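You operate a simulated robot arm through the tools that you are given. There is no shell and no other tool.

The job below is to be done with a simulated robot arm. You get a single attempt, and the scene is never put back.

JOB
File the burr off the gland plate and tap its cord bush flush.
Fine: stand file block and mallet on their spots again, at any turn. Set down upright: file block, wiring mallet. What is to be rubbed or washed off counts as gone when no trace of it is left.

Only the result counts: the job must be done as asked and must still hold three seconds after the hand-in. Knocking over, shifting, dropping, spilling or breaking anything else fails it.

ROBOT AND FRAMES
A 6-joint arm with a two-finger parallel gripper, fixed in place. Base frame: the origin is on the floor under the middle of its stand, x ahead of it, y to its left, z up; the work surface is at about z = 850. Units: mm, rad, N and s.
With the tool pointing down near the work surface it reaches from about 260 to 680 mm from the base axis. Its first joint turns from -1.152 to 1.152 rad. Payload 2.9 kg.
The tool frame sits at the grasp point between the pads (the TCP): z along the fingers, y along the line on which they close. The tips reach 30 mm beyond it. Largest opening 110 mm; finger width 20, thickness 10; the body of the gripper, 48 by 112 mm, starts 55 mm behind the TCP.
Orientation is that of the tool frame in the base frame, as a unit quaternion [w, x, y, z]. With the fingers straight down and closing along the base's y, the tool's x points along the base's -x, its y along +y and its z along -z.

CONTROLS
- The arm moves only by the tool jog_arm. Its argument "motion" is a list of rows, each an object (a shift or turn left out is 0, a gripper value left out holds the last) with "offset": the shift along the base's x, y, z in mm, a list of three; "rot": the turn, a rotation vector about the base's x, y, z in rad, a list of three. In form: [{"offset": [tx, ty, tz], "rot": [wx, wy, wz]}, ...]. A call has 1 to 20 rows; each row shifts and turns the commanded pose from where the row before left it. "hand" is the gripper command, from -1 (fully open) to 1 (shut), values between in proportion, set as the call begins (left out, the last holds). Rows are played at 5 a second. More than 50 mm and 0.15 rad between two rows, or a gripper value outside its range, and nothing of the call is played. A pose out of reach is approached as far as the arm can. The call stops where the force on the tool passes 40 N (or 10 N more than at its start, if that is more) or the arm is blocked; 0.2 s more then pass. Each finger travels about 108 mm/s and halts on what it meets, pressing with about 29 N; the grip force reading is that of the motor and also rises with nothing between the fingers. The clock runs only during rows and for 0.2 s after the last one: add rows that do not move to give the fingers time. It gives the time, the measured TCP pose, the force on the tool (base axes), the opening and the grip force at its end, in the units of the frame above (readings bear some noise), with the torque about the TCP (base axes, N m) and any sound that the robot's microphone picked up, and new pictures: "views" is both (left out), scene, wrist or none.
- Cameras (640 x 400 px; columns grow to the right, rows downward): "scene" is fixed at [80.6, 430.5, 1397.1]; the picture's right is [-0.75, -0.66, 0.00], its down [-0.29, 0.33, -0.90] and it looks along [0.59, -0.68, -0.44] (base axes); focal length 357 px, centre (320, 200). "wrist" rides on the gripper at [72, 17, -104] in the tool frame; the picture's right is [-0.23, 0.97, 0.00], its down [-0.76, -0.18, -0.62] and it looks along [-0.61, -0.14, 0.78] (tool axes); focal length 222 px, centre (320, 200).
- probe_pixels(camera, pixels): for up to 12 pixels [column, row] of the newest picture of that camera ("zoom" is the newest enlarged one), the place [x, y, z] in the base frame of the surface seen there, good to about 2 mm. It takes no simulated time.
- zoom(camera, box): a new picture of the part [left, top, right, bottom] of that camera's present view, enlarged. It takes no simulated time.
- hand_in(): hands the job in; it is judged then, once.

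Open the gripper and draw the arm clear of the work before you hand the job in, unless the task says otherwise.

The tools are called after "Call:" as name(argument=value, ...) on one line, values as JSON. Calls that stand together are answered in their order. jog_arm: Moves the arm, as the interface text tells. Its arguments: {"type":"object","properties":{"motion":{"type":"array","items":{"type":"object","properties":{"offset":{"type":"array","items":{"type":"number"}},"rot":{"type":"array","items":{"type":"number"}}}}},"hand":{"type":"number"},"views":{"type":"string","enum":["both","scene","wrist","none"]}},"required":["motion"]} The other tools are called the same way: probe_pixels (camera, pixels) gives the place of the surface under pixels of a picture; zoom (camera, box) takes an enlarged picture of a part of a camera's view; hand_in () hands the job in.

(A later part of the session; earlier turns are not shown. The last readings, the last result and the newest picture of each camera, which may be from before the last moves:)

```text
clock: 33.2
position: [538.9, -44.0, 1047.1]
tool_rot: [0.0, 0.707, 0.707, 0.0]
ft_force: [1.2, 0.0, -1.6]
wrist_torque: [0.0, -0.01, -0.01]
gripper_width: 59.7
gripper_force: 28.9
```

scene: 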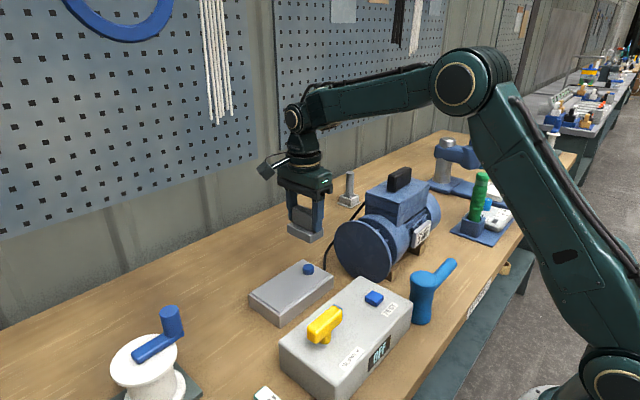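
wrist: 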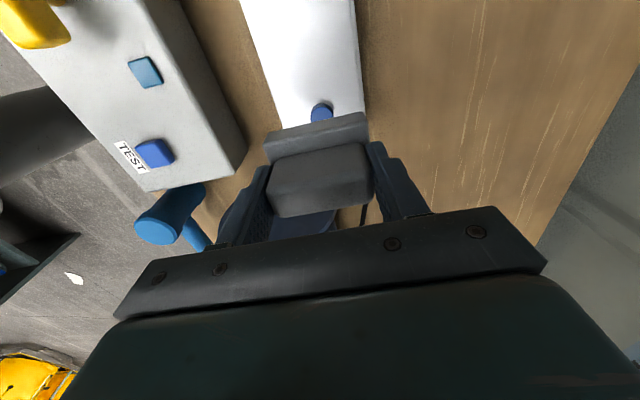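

The yellow burr appears gone in both views. I'll zoom in closely to check for any residual trace.

Call:
zoom(camera="scene", box=[245, 255, 340, 325])

Call:
zoom(camera="scene", box=[262, 272, 306, 304])

Call:
zoom(camera="wrist", box=[235, 0, 375, 130])

Call:
zoom(camera="scene", box=[265, 165, 345, 250])

```text
5.71 times, centred on (292, 290) of scene
```

zoom: 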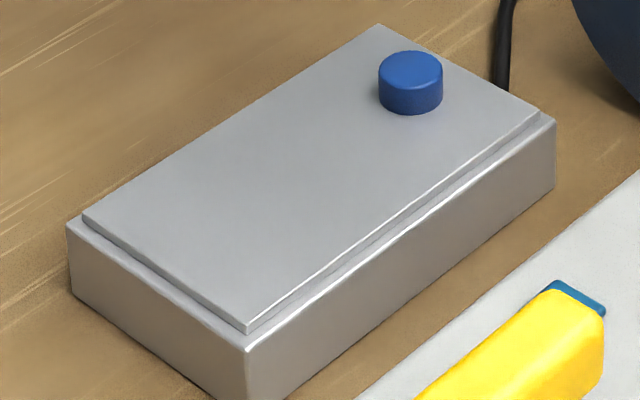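

```text
12.50 times, centred on (284, 288) of scene
```

zoom: 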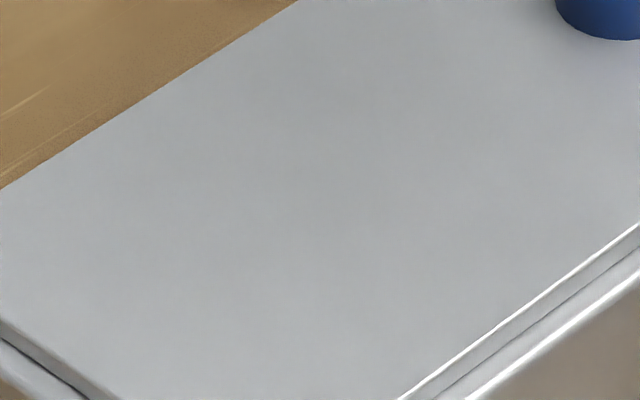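

```text
3.08 times, centred on (305, 65) of wrist
```

zoom: 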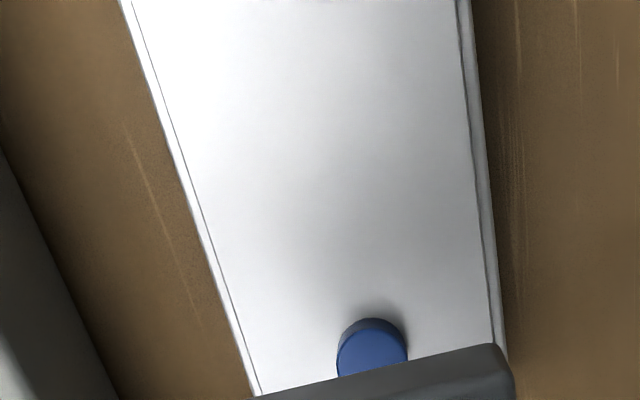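

```text
4.71 times, centred on (305, 208) of scene
```

zoom: 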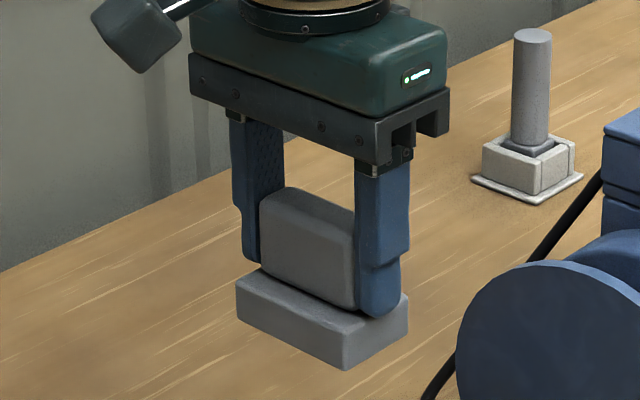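

No trace of the burr is left. Before returning the block, I'll probe it in the hand to see how much it crept up and whether it's level.

Call:
probe_pixels(camera="wrist", pixels=[[285, 195], [320, 190], [355, 185], [285, 205], [325, 205], [360, 195], [275, 143], [362, 118], [268, 150], [365, 128], [320, 137], [318, 130]])

Call:
jog_arm(motion=[{"offset": [0, 0, 0]}], views="none")

```text
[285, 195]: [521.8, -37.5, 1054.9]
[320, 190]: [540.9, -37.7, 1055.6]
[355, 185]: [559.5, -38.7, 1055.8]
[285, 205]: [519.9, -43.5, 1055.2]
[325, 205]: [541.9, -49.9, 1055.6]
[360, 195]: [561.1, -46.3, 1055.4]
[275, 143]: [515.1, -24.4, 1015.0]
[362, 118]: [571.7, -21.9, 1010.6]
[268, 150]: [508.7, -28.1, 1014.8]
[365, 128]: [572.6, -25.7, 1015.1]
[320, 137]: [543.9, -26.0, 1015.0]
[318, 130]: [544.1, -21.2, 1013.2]
```

```text
clock: 33.6
position: [540.0, -43.8, 1045.2]
tool_rot: [0.0, 0.707, 0.708, 0.0]
ft_force: [0.5, -0.5, -1.4]
wrist_torque: [0.01, 0.0, 0.01]
gripper_width: 59.6
gripper_force: 28.9
```

The block is level but rose ~4.5 mm in the grip, so its underside is now about 52.5 mm below the TCP. I'll raise it and carry it back above its original spot.

Call:
jog_arm(motion=[{"offset": [0, 0, 35]}, {"offset": [0, 0, 35]}, {"offset": [0, 0, 35]}, {"offset": [0, 0, 30.4]}, {"offset": [-19.45, -34.575, 0]}, {"offset": [-19.45, -34.575, 0]}, {"offset": [-19.45, -34.575, 0]}, {"offset": [-19.45, -34.575, 0]}, {"offset": [-19.45, -34.575, 0]}, {"offset": [-19.45, -34.575, 0]}, {"offset": [-19.45, -34.575, 0]}, {"offset": [-19.45, -34.575, 0]}, {"offset": [-19.45, -34.575, 0]}, {"offset": [-19.45, -34.575, 0]}, {"offset": [-19.45, -34.575, 0]}, {"offset": [-19.45, -34.575, 0]}, {"offset": [0, 0, 0]}, {"offset": [0, 0, 0]}], views="both")

```text
clock: 37.4
position: [307.9, -459.3, 1183.6]
tool_rot: [0.0, 0.706, 0.708, 0.0]
ft_force: [0.3, -0.8, -2.0]
wrist_torque: [-0.02, 0.01, -0.02]
gripper_width: 59.9
gripper_force: 28.7
```

scene: 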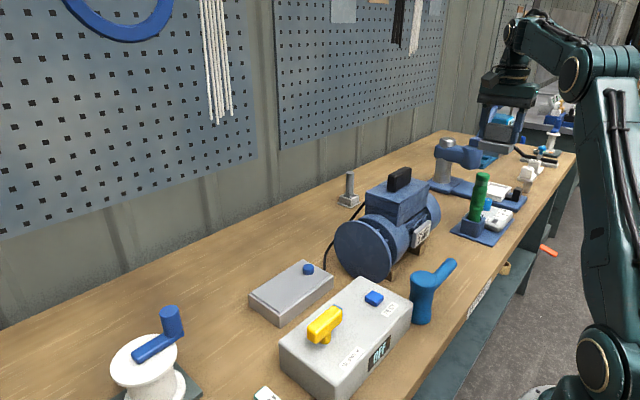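
wrist: 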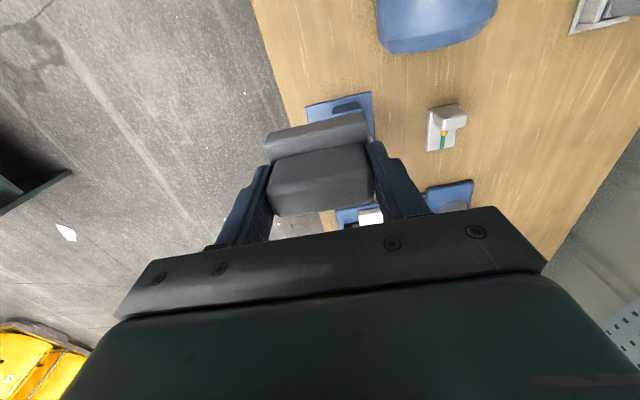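

Back above the spot. I'll descend to around z 937 (block underside about 30 mm above the bench) and check alignment.

Call:
jog_arm(motion=[{"offset": [0, 0, -38]}, {"offset": [0, 0, -38]}, {"offset": [0, 0, -38]}, {"offset": [0, 0, -38]}, {"offset": [0, 0, -38]}, {"offset": [0, 0, -38]}, {"offset": [0, 0, -15]}, {"offset": [0, 0, 0]}, {"offset": [0, 0, 0]}], views="both")

Call:
jog_arm(motion=[{"offset": [0, 0, 0]}], views="wrist")

Call:
probe_pixels(camera="wrist", pixels=[[285, 195], [320, 165], [355, 160], [285, 170], [325, 205], [360, 195], [275, 143], [362, 118], [268, 150], [365, 128], [320, 137], [318, 130]])

```text
clock: 39.4
position: [308.0, -456.8, 940.9]
tool_rot: [0.0, 0.707, 0.707, 0.0]
ft_force: [-0.4, 0.6, -1.2]
wrist_torque: [0.0, -0.01, 0.01]
gripper_width: 59.6
gripper_force: 28.6
```

scene: 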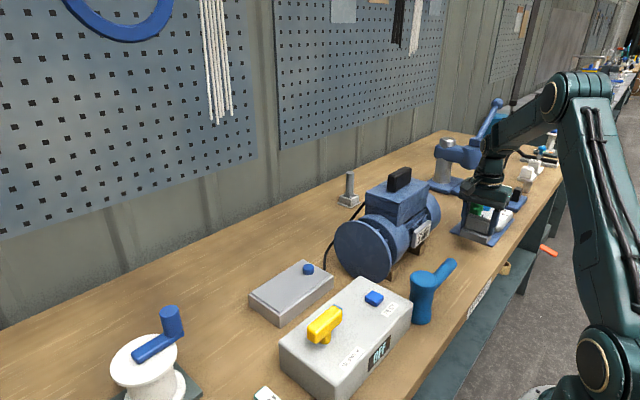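
wrist: 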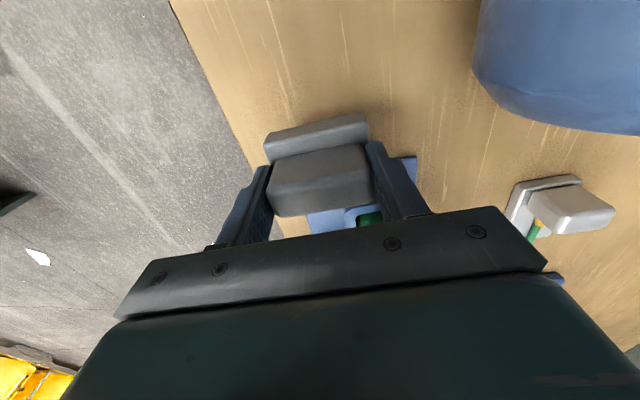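

```text
clock: 39.8
position: [308.3, -456.7, 940.3]
tool_rot: [0.0, 0.707, 0.707, -0.001]
ft_force: [-0.1, 0.1, -2.2]
wrist_torque: [-0.03, -0.02, 0.0]
gripper_width: 59.6
gripper_force: 28.8
```

wrist: 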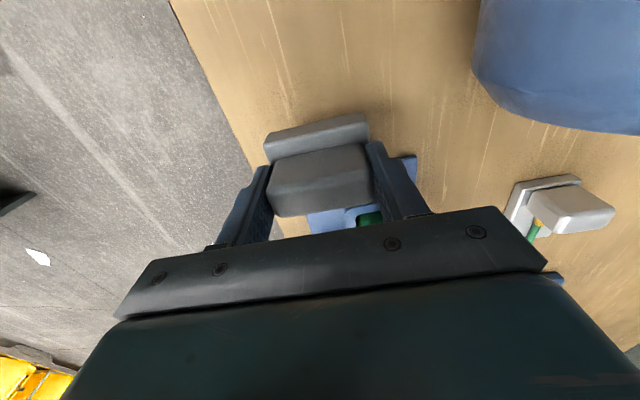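

```text
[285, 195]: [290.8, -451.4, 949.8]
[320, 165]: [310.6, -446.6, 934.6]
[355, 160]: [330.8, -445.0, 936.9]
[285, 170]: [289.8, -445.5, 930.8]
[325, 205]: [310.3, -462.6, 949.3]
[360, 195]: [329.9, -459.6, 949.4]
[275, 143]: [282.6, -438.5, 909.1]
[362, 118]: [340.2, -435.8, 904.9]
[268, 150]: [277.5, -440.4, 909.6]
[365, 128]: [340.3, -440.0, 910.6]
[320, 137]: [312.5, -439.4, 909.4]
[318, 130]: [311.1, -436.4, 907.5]
```

The block's front now reads y≈-436.5 versus -433.5 originally, and the TCP is still settling. I'll wait a few rows and re-read.

Call:
jog_arm(motion=[{"offset": [0, 0, 0]}, {"offset": [0, 0, 0]}, {"offset": [0, 0, 0]}, {"offset": [0, 0, 0]}, {"offset": [0, 0, 0]}], views="none")

Call:
jog_arm(motion=[{"offset": [0, 0, 0]}, {"offset": [0, 0, 0]}], views="none")

Call:
jog_arm(motion=[{"offset": [0, 0, 0]}, {"offset": [0, 0, 0]}], views="none")

```text
clock: 41.0
position: [308.0, -456.6, 941.7]
tool_rot: [0.0, 0.707, 0.707, 0.0]
ft_force: [-0.1, -0.3, -1.2]
wrist_torque: [0.02, 0.02, 0.0]
gripper_width: 59.7
gripper_force: 28.9
```

```text
clock: 41.6
position: [308.2, -456.6, 940.0]
tool_rot: [-0.001, 0.707, 0.707, 0.0]
ft_force: [0.5, 0.2, -1.9]
wrist_torque: [-0.04, -0.01, 0.0]
gripper_width: 59.7
gripper_force: 29.4
```

```text
clock: 42.2
position: [307.9, -456.0, 941.6]
tool_rot: [0.0, 0.707, 0.707, 0.0]
ft_force: [0.7, 0.0, -0.9]
wrist_torque: [-0.04, 0.04, 0.0]
gripper_width: 59.5
gripper_force: 28.7
```

The pose has settled at about (308.0,-456.6,940.9), so I need about -1.8 in x and +2.4 in y to match the original spot. I'll correct and descend toward contact near TCP z 903.

Call:
jog_arm(motion=[{"offset": [-1.8, 2.4, 0]}, {"offset": [0, 0, -10]}, {"offset": [0, 0, -10]}, {"offset": [0, 0, -8]}, {"offset": [0, 0, -4]}, {"offset": [0, 0, 0]}, {"offset": [0, 0, 0]}], views="both")

Call:
jog_arm(motion=[{"offset": [0, 0, 0]}, {"offset": [0, 0, 0]}], views="wrist")

Call:
probe_pixels(camera="wrist", pixels=[[285, 195], [320, 165], [355, 160], [285, 170], [325, 205], [360, 195], [275, 143], [362, 118], [268, 150], [365, 128], [320, 137], [318, 130]])

```text
clock: 43.8
position: [305.9, -453.7, 906.5]
tool_rot: [0.001, 0.707, 0.707, 0.001]
ft_force: [-0.3, -0.7, -1.4]
wrist_torque: [-0.03, -0.01, -0.05]
gripper_width: 59.7
gripper_force: 28.9
```

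scene: 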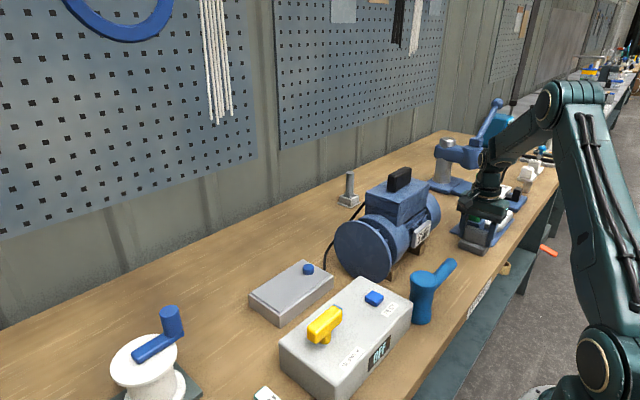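
wrist: 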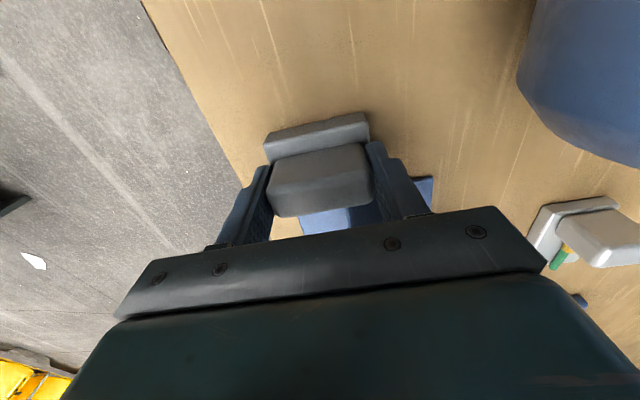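

```text
clock: 44.4
position: [305.5, -453.8, 905.7]
tool_rot: [0.0, 0.707, 0.707, 0.0]
ft_force: [0.3, -0.7, -1.7]
wrist_torque: [0.04, 0.01, -0.03]
gripper_width: 59.6
gripper_force: 28.8
```

wrist: 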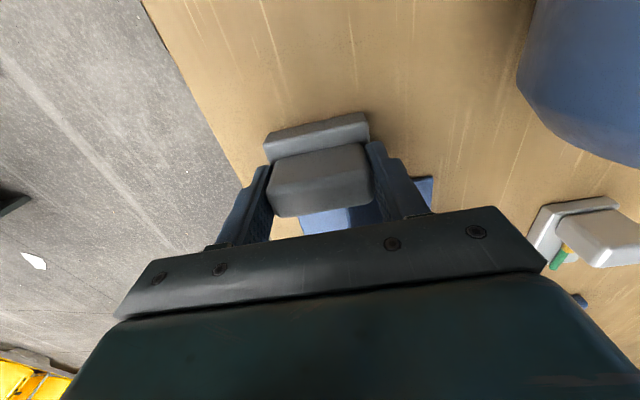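

```text
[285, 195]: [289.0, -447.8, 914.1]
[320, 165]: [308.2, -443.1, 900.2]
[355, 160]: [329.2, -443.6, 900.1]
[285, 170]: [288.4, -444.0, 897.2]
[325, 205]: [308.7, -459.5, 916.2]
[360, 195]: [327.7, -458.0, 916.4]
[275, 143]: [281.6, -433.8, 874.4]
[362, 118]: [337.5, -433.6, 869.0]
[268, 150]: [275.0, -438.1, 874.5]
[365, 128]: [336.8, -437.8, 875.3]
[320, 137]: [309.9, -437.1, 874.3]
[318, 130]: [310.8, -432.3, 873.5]
```

The block's grip front matches its original y (-443.5) and it's about 2–3 mm above the bench. I'll lower in 1 mm steps until it touches.

Call:
jog_arm(motion=[{"offset": [0.5, 0, -1]}, {"offset": [0, 0, -1]}, {"offset": [0, 0, 0]}], views="none")

Call:
jog_arm(motion=[{"offset": [0, 0, -0.7]}, {"offset": [0, 0, 0]}], views="none")

```text
clock: 45.2
position: [306.2, -452.7, 905.2]
tool_rot: [0.0, 0.707, 0.707, 0.0]
ft_force: [0.4, 0.9, -2.4]
wrist_torque: [0.01, -0.01, 0.0]
gripper_width: 59.5
gripper_force: 28.9
```

```text
clock: 45.8
position: [306.8, -452.0, 903.6]
tool_rot: [0.0, 0.707, 0.707, 0.0]
ft_force: [-0.7, 0.4, 3.1]
wrist_torque: [0.1, 0.16, 0.01]
gripper_width: 59.7
gripper_force: 29.4
```

Contact has begun (force z +3). I'll take a reading and picture to verify y position before releasing.

Call:
jog_arm(motion=[{"offset": [0, 0, 0]}], views="wrist")

Call:
probe_pixels(camera="wrist", pixels=[[285, 195], [320, 165], [355, 160], [285, 170], [325, 205], [360, 195], [275, 143], [362, 118], [268, 150], [365, 128], [320, 137], [340, 162]])

```text
clock: 46.2
position: [306.8, -453.1, 901.7]
tool_rot: [0.0, 0.707, 0.707, -0.001]
ft_force: [-1.6, 0.4, 4.2]
wrist_torque: [0.11, 0.23, -0.01]
gripper_width: 60.0
gripper_force: 29.0
```

wrist: 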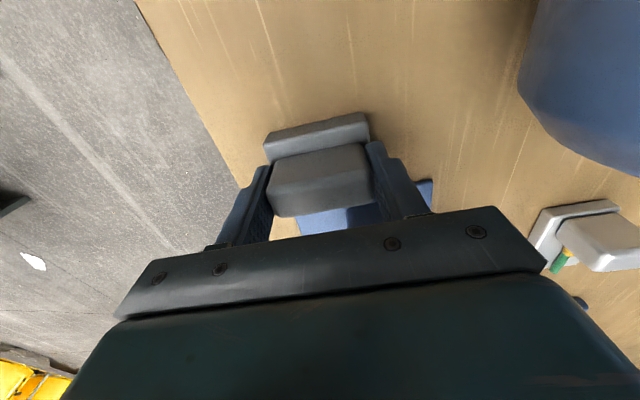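

```text
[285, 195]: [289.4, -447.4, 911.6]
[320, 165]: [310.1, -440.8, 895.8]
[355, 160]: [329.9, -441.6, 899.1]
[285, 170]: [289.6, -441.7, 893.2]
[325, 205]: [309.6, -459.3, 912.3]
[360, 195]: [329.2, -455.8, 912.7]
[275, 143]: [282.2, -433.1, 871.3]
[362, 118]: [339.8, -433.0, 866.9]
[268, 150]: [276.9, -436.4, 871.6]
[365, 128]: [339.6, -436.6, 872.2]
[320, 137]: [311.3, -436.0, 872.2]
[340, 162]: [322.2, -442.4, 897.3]
```

The block rests on the bench at its spot (front within ~2 mm of the original), upright. I'll open the gripper fully with a slight relief of the downward load.

Call:
jog_arm(motion=[{"offset": [0, 0, 0.4]}, {"offset": [0, 0, 0]}, {"offset": [0, 0, 0]}, {"offset": [0, 0, 0]}], hand=-1, views="both")

```text
clock: 47.2
position: [308.2, -453.1, 903.7]
tool_rot: [0.0, 0.707, 0.707, 0.0]
ft_force: [-0.1, 0.1, 0.3]
wrist_torque: [0.01, 0.03, -0.04]
gripper_width: 110.1
gripper_force: 0.0
```

scene: 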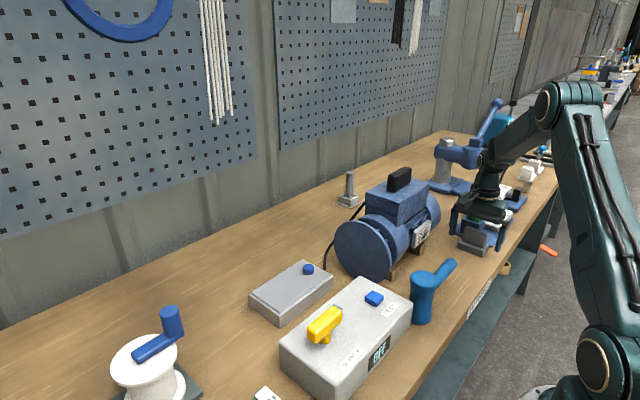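
wrist: 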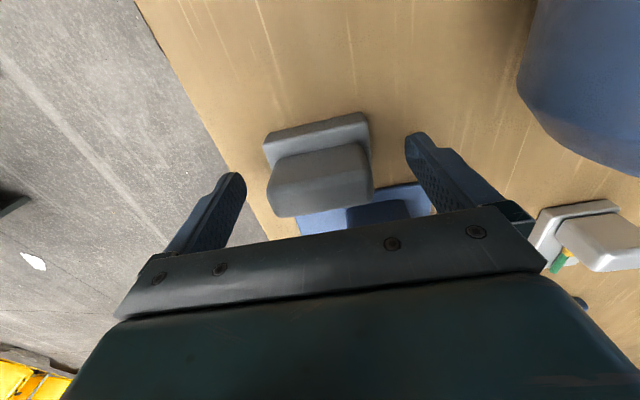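

The block stands free at its spot. I'll rise straight up and move to view the mallet.

Call:
jog_arm(motion=[{"offset": [0, 0, 15]}, {"offset": [0, 0, 35]}, {"offset": [0, 0, 40]}, {"offset": [0, 0, 40]}, {"offset": [0, 0, 40]}, {"offset": [0, 0, 35]}, {"offset": [0, 35, 0]}, {"offset": [0, 35, 0]}, {"offset": [0, 35, 0]}, {"offset": [0, 35, 0]}, {"offset": [0, 35, 0]}, {"offset": [0, 35, 0]}, {"offset": [0, 35, 0]}, {"offset": [0, 35, 0]}, {"offset": [0, 0, 0]}, {"offset": [0, 0, 0]}], hand=-1, views="both")

```text
clock: 50.6
position: [307.8, -172.2, 1107.0]
tool_rot: [0.0, 0.708, 0.707, 0.0]
ft_force: [-0.3, 0.8, 0.3]
wrist_torque: [0.0, 0.0, -0.01]
gripper_width: 110.0
gripper_force: 0.2
```

scene: 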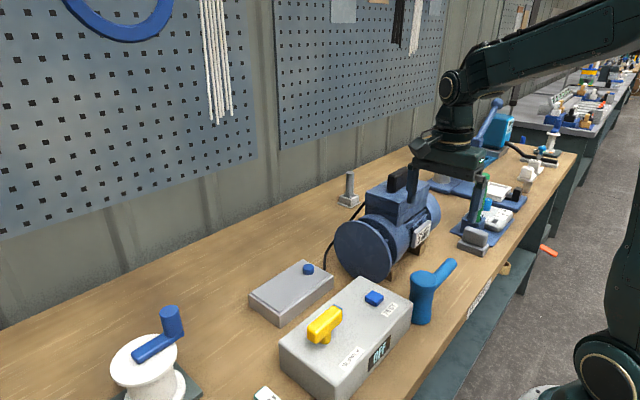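
wrist: 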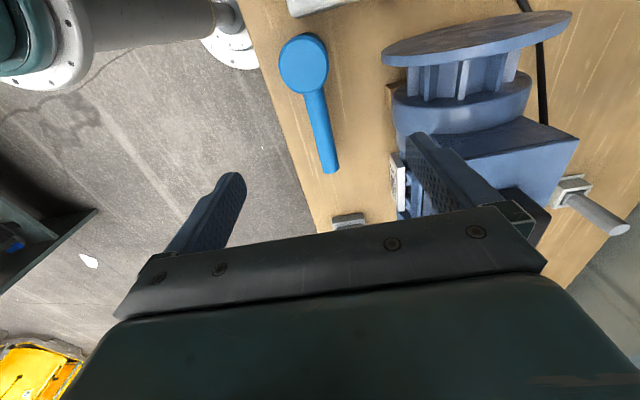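

The mallet is clearly visible with its head at (303,62) and handle running down to (330,170). I'll zoom in and probe it, and check the file block's placement in the scene.

Call:
zoom(camera="wrist", box=[240, 0, 400, 190])

Call:
zoom(camera="scene", box=[440, 210, 520, 265])

Call:
probe_pixels(camera="wrist", pixels=[[303, 62], [281, 62], [325, 60], [303, 36], [306, 88], [286, 45], [321, 44], [319, 115], [324, 140], [329, 165], [312, 90], [320, 172]])

Call:
probe_pixels(camera="scene", pixels=[[462, 247], [470, 251], [478, 254], [461, 240], [480, 245], [470, 241], [475, 230], [424, 277], [416, 280], [430, 283], [433, 275], [420, 272]])

```text
2.11 times, centred on (320, 95) of wrist
```

zoom: 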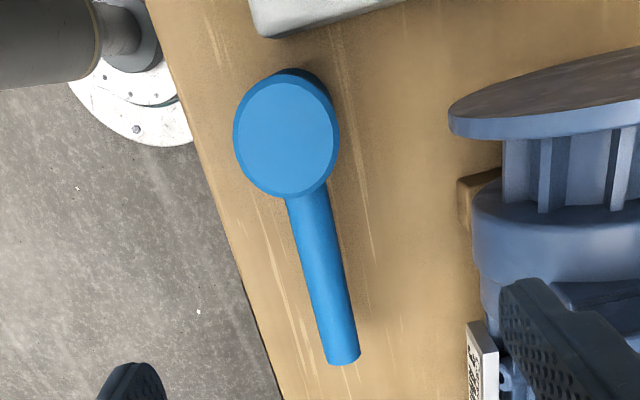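

```text
7.27 times, centred on (480, 238) of scene
```

zoom: 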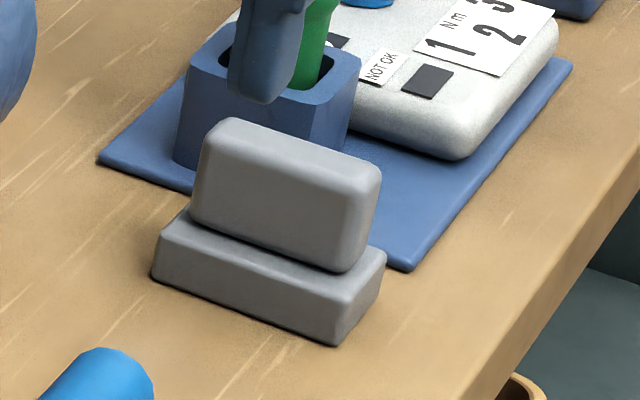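

```text
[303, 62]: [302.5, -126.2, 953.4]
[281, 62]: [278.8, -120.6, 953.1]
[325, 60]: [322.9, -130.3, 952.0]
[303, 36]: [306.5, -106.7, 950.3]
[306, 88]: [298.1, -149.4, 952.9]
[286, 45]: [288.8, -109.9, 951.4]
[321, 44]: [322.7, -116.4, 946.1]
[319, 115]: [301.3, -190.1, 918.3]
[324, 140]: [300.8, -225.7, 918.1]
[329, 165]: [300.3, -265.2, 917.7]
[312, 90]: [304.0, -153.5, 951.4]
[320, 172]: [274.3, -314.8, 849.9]
```

```text
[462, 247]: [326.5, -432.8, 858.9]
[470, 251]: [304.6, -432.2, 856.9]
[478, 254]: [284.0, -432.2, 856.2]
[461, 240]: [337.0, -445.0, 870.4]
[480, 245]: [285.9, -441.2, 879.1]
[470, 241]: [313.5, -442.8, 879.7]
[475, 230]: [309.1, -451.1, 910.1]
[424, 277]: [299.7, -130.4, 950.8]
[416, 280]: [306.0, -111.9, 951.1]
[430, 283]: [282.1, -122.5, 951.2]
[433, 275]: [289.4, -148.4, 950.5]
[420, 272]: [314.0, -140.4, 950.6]
```

The file block is back within about 1 mm of its original place. The mallet head centre comes out at about (301.5,-129.5), top z≈951.5, diameter ≈50. I'll set the fingers to ~80 mm opening, move over the head and come down to z≈1000 first.

Call:
jog_arm(motion=[{"offset": [-3, 22, 0]}, {"offset": [-3.3, 20.7, 0]}, {"offset": [0, 0, -35]}, {"offset": [0, 0, -35]}, {"offset": [0, 0, -35]}, {"offset": [0, 0, 0]}, {"offset": [0, 0, 0]}], hand=-0.45, views="both")

Call:
probe_pixels(camera="wrist", pixels=[[320, 100], [300, 100], [340, 100], [320, 80], [320, 120], [330, 140], [335, 160], [310, 90], [330, 110], [300, 120], [340, 80], [395, 95]])

```text
clock: 52.2
position: [299.4, -129.9, 999.6]
tool_rot: [0.0, 0.707, 0.707, 0.0]
ft_force: [0.2, 0.5, 0.1]
wrist_torque: [0.01, 0.0, -0.01]
gripper_width: 79.6
gripper_force: 0.0
```

scene: 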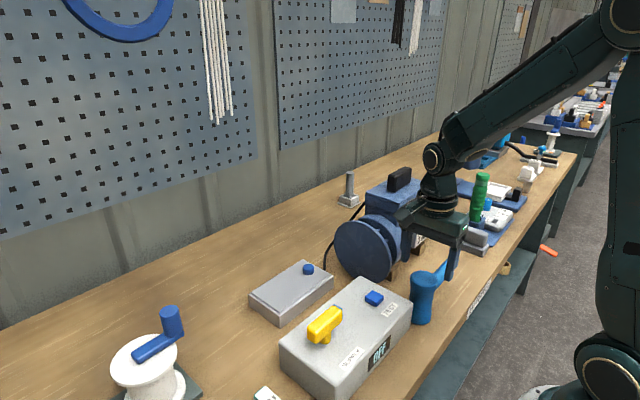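
wrist: 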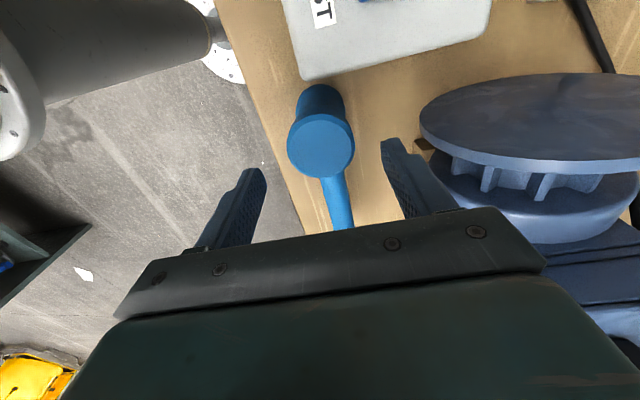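

```text
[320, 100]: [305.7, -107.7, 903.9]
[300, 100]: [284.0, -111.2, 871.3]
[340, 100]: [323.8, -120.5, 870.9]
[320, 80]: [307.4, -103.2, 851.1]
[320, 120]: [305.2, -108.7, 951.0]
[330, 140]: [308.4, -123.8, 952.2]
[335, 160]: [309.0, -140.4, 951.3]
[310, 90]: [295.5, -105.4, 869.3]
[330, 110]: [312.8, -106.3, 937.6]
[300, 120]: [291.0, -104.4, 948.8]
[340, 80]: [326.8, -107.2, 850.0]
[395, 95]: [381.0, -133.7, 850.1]
```

The head's top face is centred near (321,147) in the wrist view. I'll probe its rim to fix the centre.

Call:
probe_pixels(camera="wrist", pixels=[[321, 147], [290, 150], [353, 145], [321, 116], [321, 177], [298, 128], [345, 125], [300, 168], [345, 165], [338, 200], [342, 222], [420, 145]])

Call:
zoom(camera="wrist", box=[260, 70, 440, 240])

Call:
zoom(camera="scene", box=[380, 170, 500, 335])

```text
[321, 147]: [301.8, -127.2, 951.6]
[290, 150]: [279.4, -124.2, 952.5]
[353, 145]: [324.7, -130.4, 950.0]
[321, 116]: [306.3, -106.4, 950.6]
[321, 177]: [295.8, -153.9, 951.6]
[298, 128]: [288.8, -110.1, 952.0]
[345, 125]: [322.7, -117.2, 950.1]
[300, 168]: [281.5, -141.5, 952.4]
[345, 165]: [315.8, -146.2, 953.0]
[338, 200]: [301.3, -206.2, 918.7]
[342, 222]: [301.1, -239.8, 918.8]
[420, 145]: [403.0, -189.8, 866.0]
```

```text
2.35 times, centred on (350, 155) of wrist
```

zoom: 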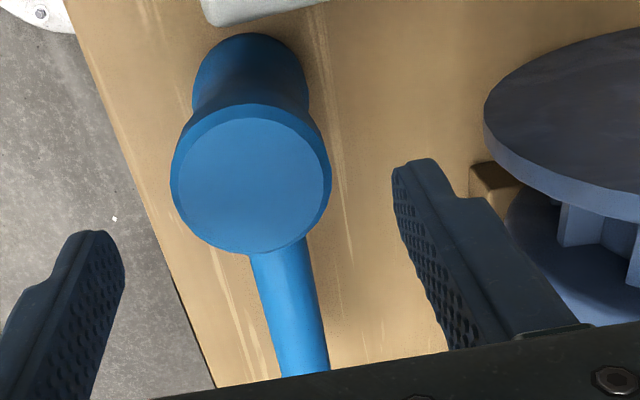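

```text
2.42 times, centred on (440, 252) of scene
```

zoom: 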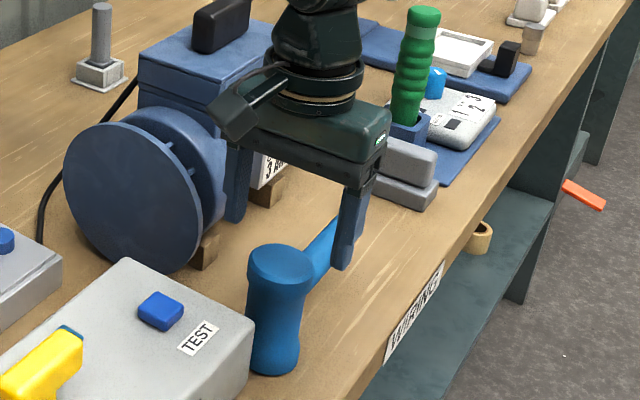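

The head centre is at about (302,-129.5); the TCP reads (299.4,-129.9). I'll correct x by +2 and descend halfway with the fingers straddling the head.

Call:
jog_arm(motion=[{"offset": [2, 0, 0]}, {"offset": [0, 0, -15]}, {"offset": [0, 0, -20]}, {"offset": [0, 0, -20]}, {"offset": [0, 0, 0]}, {"offset": [0, 0, 0]}], hand=-0.45, views="both")

Call:
jog_arm(motion=[{"offset": [0, 0, 0]}], views="none")

```text
clock: 53.6
position: [301.9, -130.4, 946.8]
tool_rot: [0.001, 0.707, 0.707, 0.0]
ft_force: [-1.1, -0.4, 1.1]
wrist_torque: [-0.05, 0.01, 0.0]
gripper_width: 80.0
gripper_force: 0.1
```

scene: 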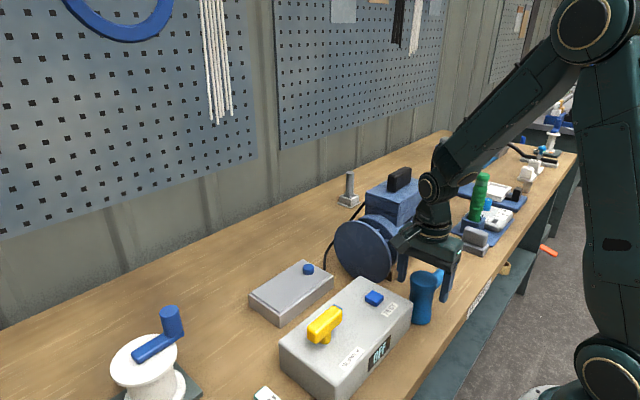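
wrist: 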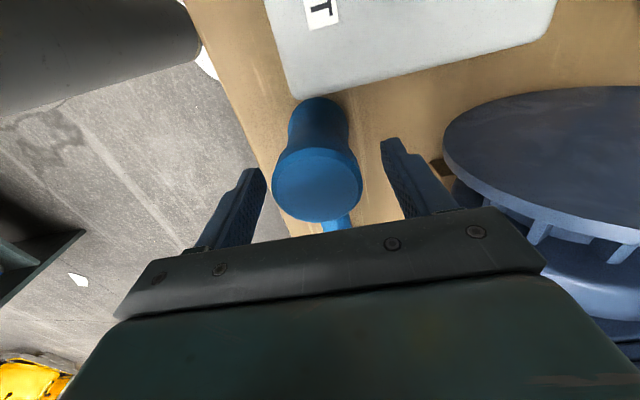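

```text
clock: 54.0
position: [300.3, -130.6, 947.6]
tool_rot: [-0.001, 0.707, 0.707, 0.0]
ft_force: [-0.2, -0.7, 0.3]
wrist_torque: [0.01, 0.0, -0.04]
gripper_width: 79.4
gripper_force: 0.0
```

The head sits between the fingers. I'll continue down to about z 902 so the head top ends just under the palm.

Call:
jog_arm(motion=[{"offset": [0.7, 0.5, -15]}, {"offset": [0, 0, -15]}, {"offset": [0, 0, -10]}, {"offset": [0, 0, -4]}, {"offset": [0, 0, 0]}, {"offset": [0, 0, 0]}], hand=-0.45, views="both")

Call:
jog_arm(motion=[{"offset": [0, 0, 0]}], views="none")

Call:
zoom(camera="scene", box=[380, 190, 490, 335])

```text
clock: 55.4
position: [302.5, -130.1, 905.0]
tool_rot: [0.0, 0.707, 0.707, 0.0]
ft_force: [-0.2, 0.1, -0.2]
wrist_torque: [-0.01, 0.02, 0.01]
gripper_width: 79.8
gripper_force: 0.1
```

scene: 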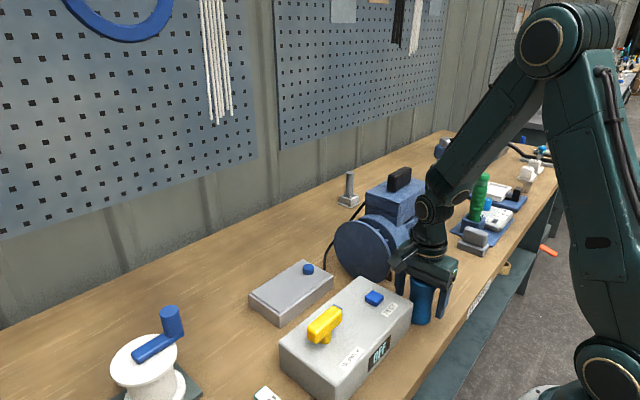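
wrist: 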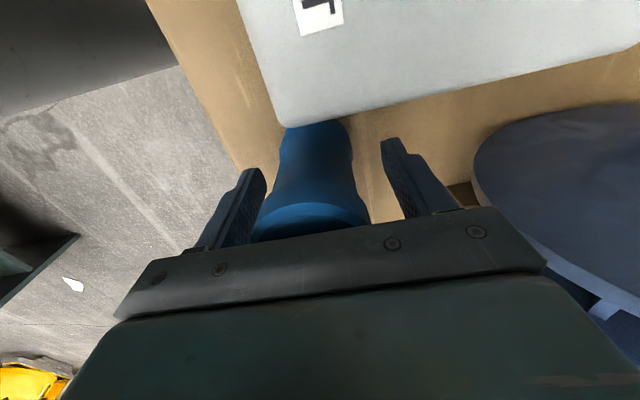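

```text
clock: 55.8
position: [303.7, -129.5, 905.7]
tool_rot: [0.0, 0.707, 0.707, 0.0]
ft_force: [0.1, -0.1, 0.0]
wrist_torque: [0.0, -0.03, -0.01]
gripper_width: 79.8
gripper_force: 0.1
```

```text
2.76 times, centred on (435, 262) of scene
```

zoom: 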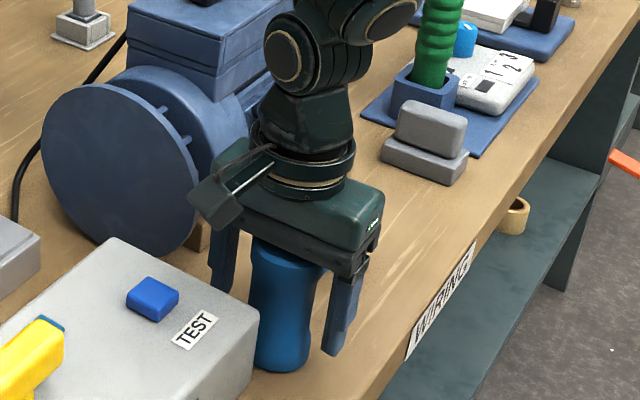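

Centred and clear: head top about 9 mm under the palm. I'll lower 4 mm more and nudge x by -1, then close on the head.

Call:
jog_arm(motion=[{"offset": [-1, 0, -2]}, {"offset": [0, 0, -2]}, {"offset": [0, 0, 0]}, {"offset": [0, 0, 0]}], hand=-0.45, views="none")

Call:
jog_arm(motion=[{"offset": [0, 0, 0]}, {"offset": [0, 0, 0]}, {"offset": [0, 0, 0]}, {"offset": [0, 0, 0]}], hand=1, views="both")

Call:
jog_arm(motion=[{"offset": [0, 0, 0]}], views="none")

```text
clock: 56.8
position: [302.5, -128.9, 900.2]
tool_rot: [0.0, 0.707, 0.707, 0.0]
ft_force: [-0.5, 0.3, 0.9]
wrist_torque: [-0.01, -0.01, -0.01]
gripper_width: 79.6
gripper_force: 0.0
```

```text
clock: 57.8
position: [303.8, -128.9, 899.9]
tool_rot: [0.002, 0.706, 0.708, 0.002]
ft_force: [0.7, 0.1, -0.1]
wrist_torque: [0.05, 0.03, 0.02]
gripper_width: 51.3
gripper_force: 28.8
```

scene: 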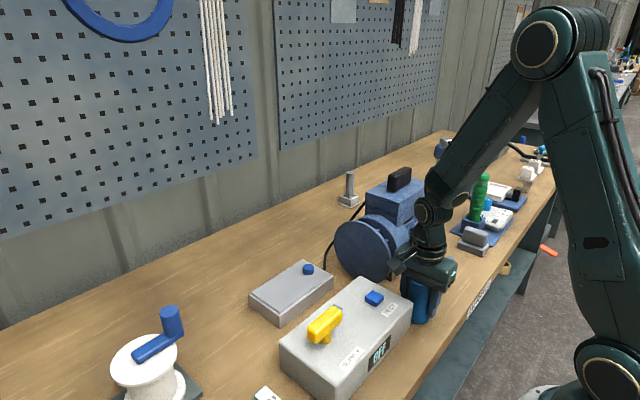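
wrist: 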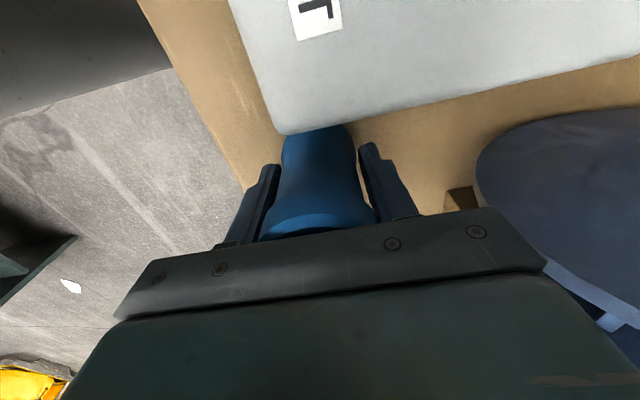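

```text
clock: 58.2
position: [302.6, -129.7, 899.1]
tool_rot: [0.0, 0.707, 0.707, 0.0]
ft_force: [0.2, -0.2, 0.2]
wrist_torque: [0.07, -0.01, 0.02]
gripper_width: 51.3
gripper_force: 29.2
```

The gripper holds the head at 51 mm with 29 N, TCP near (302.7,-129.3,899.7). I'll lift a little and check it stays level.

Call:
jog_arm(motion=[{"offset": [0, 0, 8]}, {"offset": [0, 0, 22]}, {"offset": [0, 0, 0]}, {"offset": [0, 0, 0]}], views="both")

Call:
zoom(camera="scene", box=[380, 190, 490, 335])

```text
clock: 59.2
position: [303.8, -129.5, 931.0]
tool_rot: [0.001, 0.707, 0.707, 0.0]
ft_force: [0.3, -0.9, -3.0]
wrist_torque: [0.06, 0.0, -0.05]
gripper_width: 51.4
gripper_force: 29.0
```

scene: 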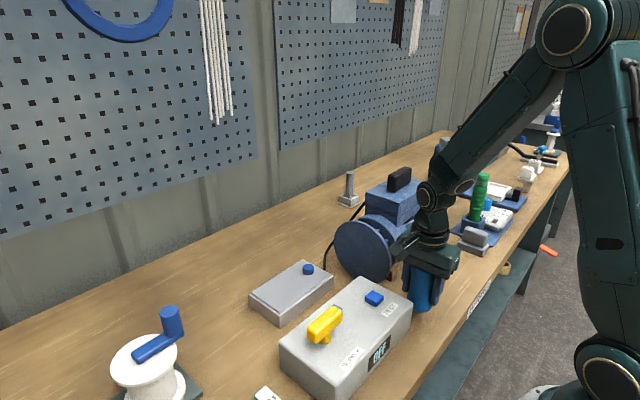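
wrist: 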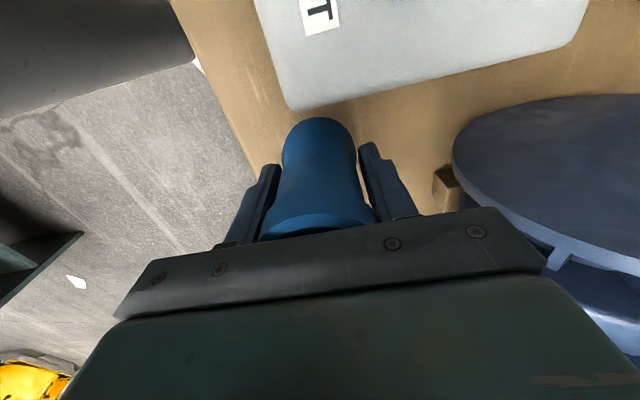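

```text
2.76 times, centred on (435, 262) of scene
```

zoom: 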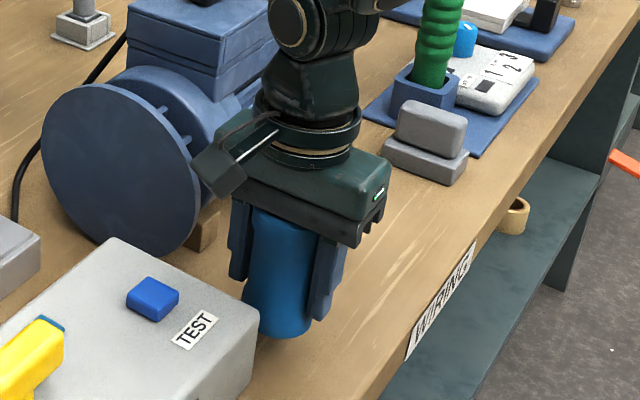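

The mallet lifted cleanly (about 3 N). I'll raise it to ~1150 and carry it toward the bush while turning the tool +90°, so the handle points toward +x, away from the motor.

Call:
jog_arm(motion=[{"offset": [0, 0, 35]}, {"offset": [0, 0, 40]}, {"offset": [0, 0, 40]}, {"offset": [0, 0, 40]}, {"offset": [0, 0, 40]}, {"offset": [0, 0, 25]}, {"offset": [15, 10, 0], "rot": [0, 0, 0.13]}, {"offset": [20, 10, 0], "rot": [0, 0, 0.13]}, {"offset": [20, 10, 0], "rot": [0, 0, 0.13]}, {"offset": [20, 8, 0], "rot": [0, 0, 0.13]}, {"offset": [20, 8, 0], "rot": [0, 0, 0.13]}, {"offset": [20, 8, 0], "rot": [0, 0, 0.13]}, {"offset": [20, 6, 0], "rot": [0, 0, 0.13]}, {"offset": [20, 6, 0], "rot": [0, 0, 0.13]}, {"offset": [20, 6, 0], "rot": [0, 0, 0.13]}, {"offset": [20, 5, 0], "rot": [0, 0, 0.13]}, {"offset": [20, 3, 0], "rot": [0, 0, 0.13]}, {"offset": [20, 0, 0], "rot": [0, 0, 0.14]}, {"offset": [0, 0, 0]}, {"offset": [0, 0, 0]}], views="both")

```text
clock: 63.4
position: [539.5, -49.7, 1150.3]
tool_rot: [-0.001, 0.0, 1.0, 0.0]
ft_force: [0.6, -0.9, -4.1]
wrist_torque: [0.01, 0.06, 0.0]
gripper_width: 51.2
gripper_force: 29.3
```

scene: 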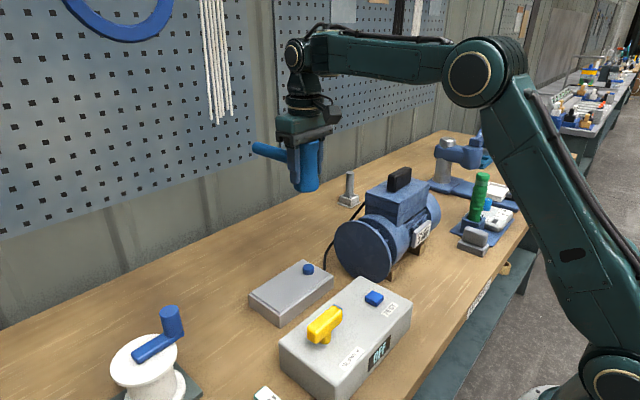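
wrist: 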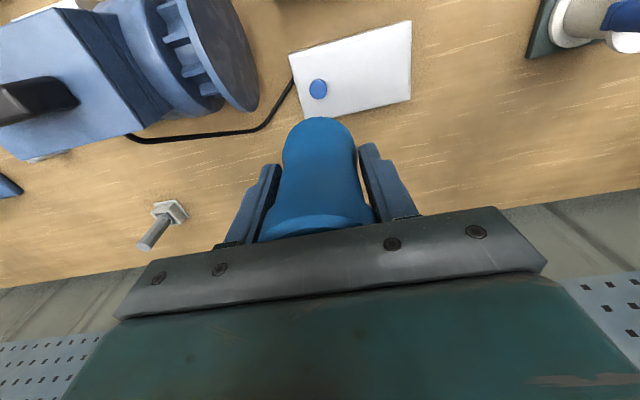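

The mallet is over the plate with its handle pointing to +x; the bush appears at (318,89). I'll probe the bush rim to find its centre.

Call:
zoom(camera="wrist", box=[280, 50, 360, 120])

Call:
probe_pixels(camera="wrist", pixels=[[318, 89], [312, 89], [324, 88], [318, 82], [318, 96], [314, 84], [322, 84], [322, 93], [314, 94], [330, 90], [340, 80], [318, 105]])

Call:
probe_pixels(camera="scene", pixels=[[308, 267], [304, 266], [312, 266], [308, 264], [308, 268], [306, 265], [311, 268], [305, 268], [308, 273], [303, 272], [300, 285], [315, 278]])

Call:
zoom(camera="scene", box=[240, 120, 340, 200])

```text
5.71 times, centred on (320, 85) of wrist
```

zoom: 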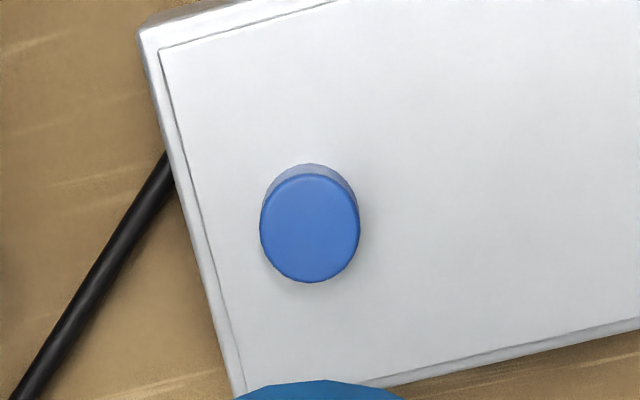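

```text
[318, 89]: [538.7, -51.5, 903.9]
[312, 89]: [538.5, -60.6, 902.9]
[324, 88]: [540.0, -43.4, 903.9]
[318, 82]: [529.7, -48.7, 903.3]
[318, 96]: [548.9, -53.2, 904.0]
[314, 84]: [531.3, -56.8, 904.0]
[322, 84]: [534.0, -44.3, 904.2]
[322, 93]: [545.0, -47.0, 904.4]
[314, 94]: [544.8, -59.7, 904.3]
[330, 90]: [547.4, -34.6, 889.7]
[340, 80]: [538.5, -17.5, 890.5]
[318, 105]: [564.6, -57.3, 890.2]
```

```text
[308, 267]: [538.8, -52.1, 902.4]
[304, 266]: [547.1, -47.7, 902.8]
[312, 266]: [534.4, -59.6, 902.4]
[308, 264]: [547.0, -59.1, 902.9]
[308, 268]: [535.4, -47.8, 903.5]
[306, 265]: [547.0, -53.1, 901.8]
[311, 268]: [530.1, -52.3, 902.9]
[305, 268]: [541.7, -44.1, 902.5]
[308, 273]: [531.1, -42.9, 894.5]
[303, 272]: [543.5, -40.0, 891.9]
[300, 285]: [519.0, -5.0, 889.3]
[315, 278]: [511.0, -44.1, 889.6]
```

```text
5.00 times, centred on (290, 160) of scene
```

zoom: 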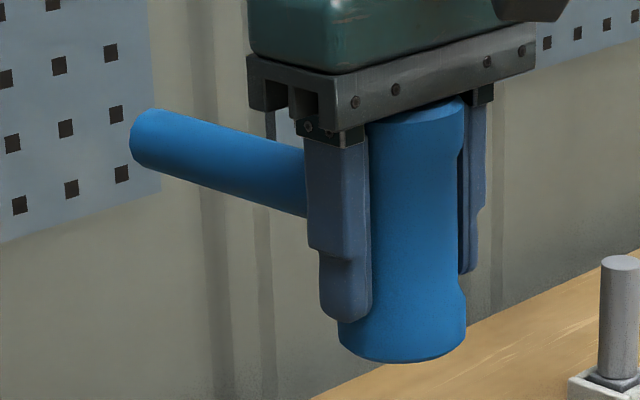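

The bush centre is about (539.5,-51.5), top z≈903.5, standing ~13 mm proud of the plate (889.8). I'll lower the mallet over it to about 20 mm above the bush.

Call:
jog_arm(motion=[{"offset": [0, -1.5, -35]}, {"offset": [0, 0, -35]}, {"offset": [0, 0, -35]}, {"offset": [0, 0, -35]}, {"offset": [0, 0, -35]}, {"offset": [0, 0, 0]}, {"offset": [0, 0, 0]}], views="both")

Call:
zoom(camera="scene", box=[240, 190, 350, 320])

Call:
jog_arm(motion=[{"offset": [0, 0, 0]}], views="none")

```text
clock: 65.0
position: [538.5, -52.9, 974.4]
tool_rot: [0.0, 0.001, 1.0, 0.0]
ft_force: [0.4, -0.6, -3.9]
wrist_torque: [0.01, 0.09, -0.02]
gripper_width: 51.2
gripper_force: 29.0
```

scene: 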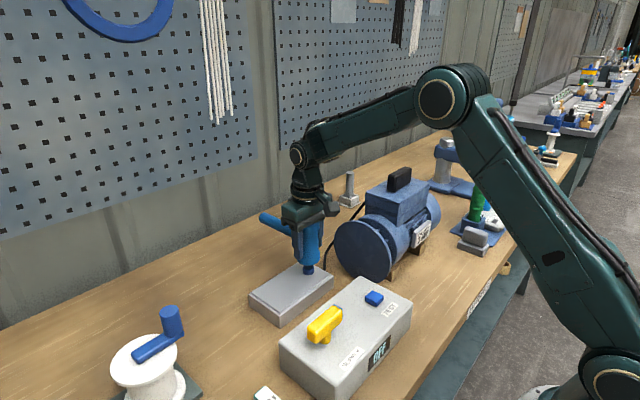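
wrist: 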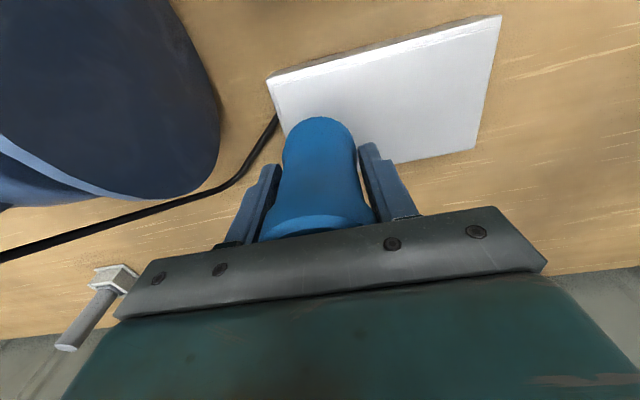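

```text
3.08 times, centred on (295, 255) of scene
```

zoom: 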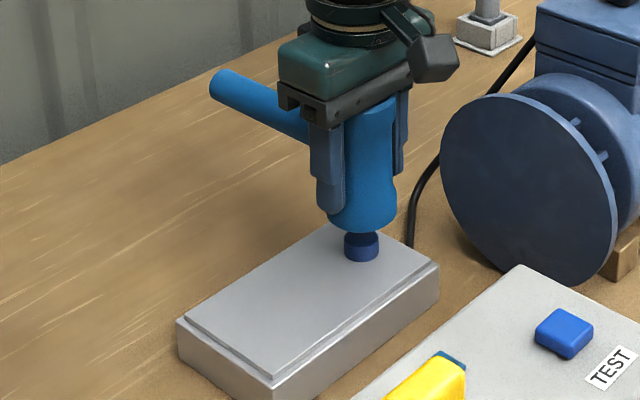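

```text
clock: 65.4
position: [540.6, -51.5, 974.9]
tool_rot: [0.001, 0.0, 1.0, 0.0]
ft_force: [-0.4, 0.7, -4.7]
wrist_torque: [-0.01, 0.07, 0.02]
gripper_width: 51.1
gripper_force: 28.5
```

The mallet face is about 21 mm above the bush and centred over it. I'll go down to just above it, then press gently to see how it responds.

Call:
jog_arm(motion=[{"offset": [0, 0, -10]}, {"offset": [0, 0, -7]}, {"offset": [0, 0, -2]}, {"offset": [0, 0, -2]}, {"offset": [0, 0, 0]}], views="none")

Call:
jog_arm(motion=[{"offset": [0, 0, -1]}, {"offset": [0, 0, -1]}, {"offset": [0, 0, 0]}], views="none")

```text
clock: 66.6
position: [538.4, -52.3, 952.1]
tool_rot: [0.0, 0.0, 1.0, 0.0]
ft_force: [-1.0, -1.9, -0.7]
wrist_torque: [-0.11, 0.03, -0.02]
gripper_width: 51.0
gripper_force: 28.4
```

```text
clock: 67.4
position: [538.2, -50.9, 953.0]
tool_rot: [0.0, 0.001, 1.0, 0.0]
ft_force: [-0.6, -1.9, 6.4]
wrist_torque: [-0.03, 0.01, -0.02]
gripper_width: 51.1
gripper_force: 29.1
```

In contact with the bush at z≈952.5 (force +6). I'll press further in 1 mm steps and watch whether the bush sinks.

Call:
jog_arm(motion=[{"offset": [0, 0, -1]}, {"offset": [0, 0, 0]}], views="none")

Call:
jog_arm(motion=[{"offset": [0, 0, -1]}, {"offset": [0, 0, 0]}], views="none")

Call:
jog_arm(motion=[{"offset": [0, 0, -1]}, {"offset": [0, 0, 0]}], views="scene")

```text
clock: 68.0
position: [537.2, -50.6, 951.7]
tool_rot: [0.001, 0.001, 1.0, 0.0]
ft_force: [-2.2, -2.0, 14.2]
wrist_torque: [-0.11, 0.05, -0.01]
gripper_width: 51.3
gripper_force: 28.8
```

```text
clock: 68.6
position: [538.1, -50.7, 950.8]
tool_rot: [0.003, 0.001, 1.0, -0.001]
ft_force: [0.2, -2.5, 21.1]
wrist_torque: [-0.09, -0.05, 0.02]
gripper_width: 51.1
gripper_force: 29.0
```

```text
clock: 69.2
position: [537.8, -50.9, 949.6]
tool_rot: [0.002, 0.0, 1.0, 0.0]
ft_force: [0.5, 1.8, 25.3]
wrist_torque: [0.16, -0.08, 0.03]
gripper_width: 51.2
gripper_force: 29.3
```

scene: 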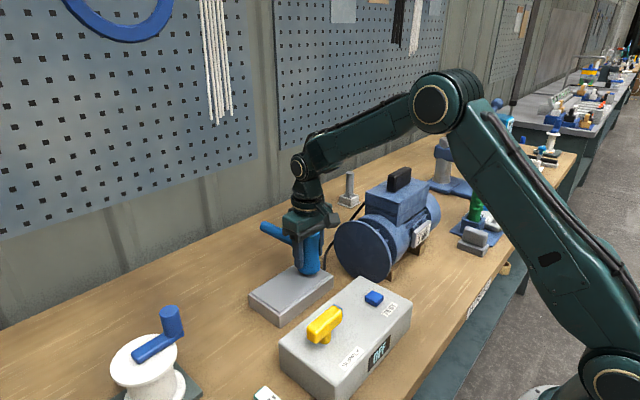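

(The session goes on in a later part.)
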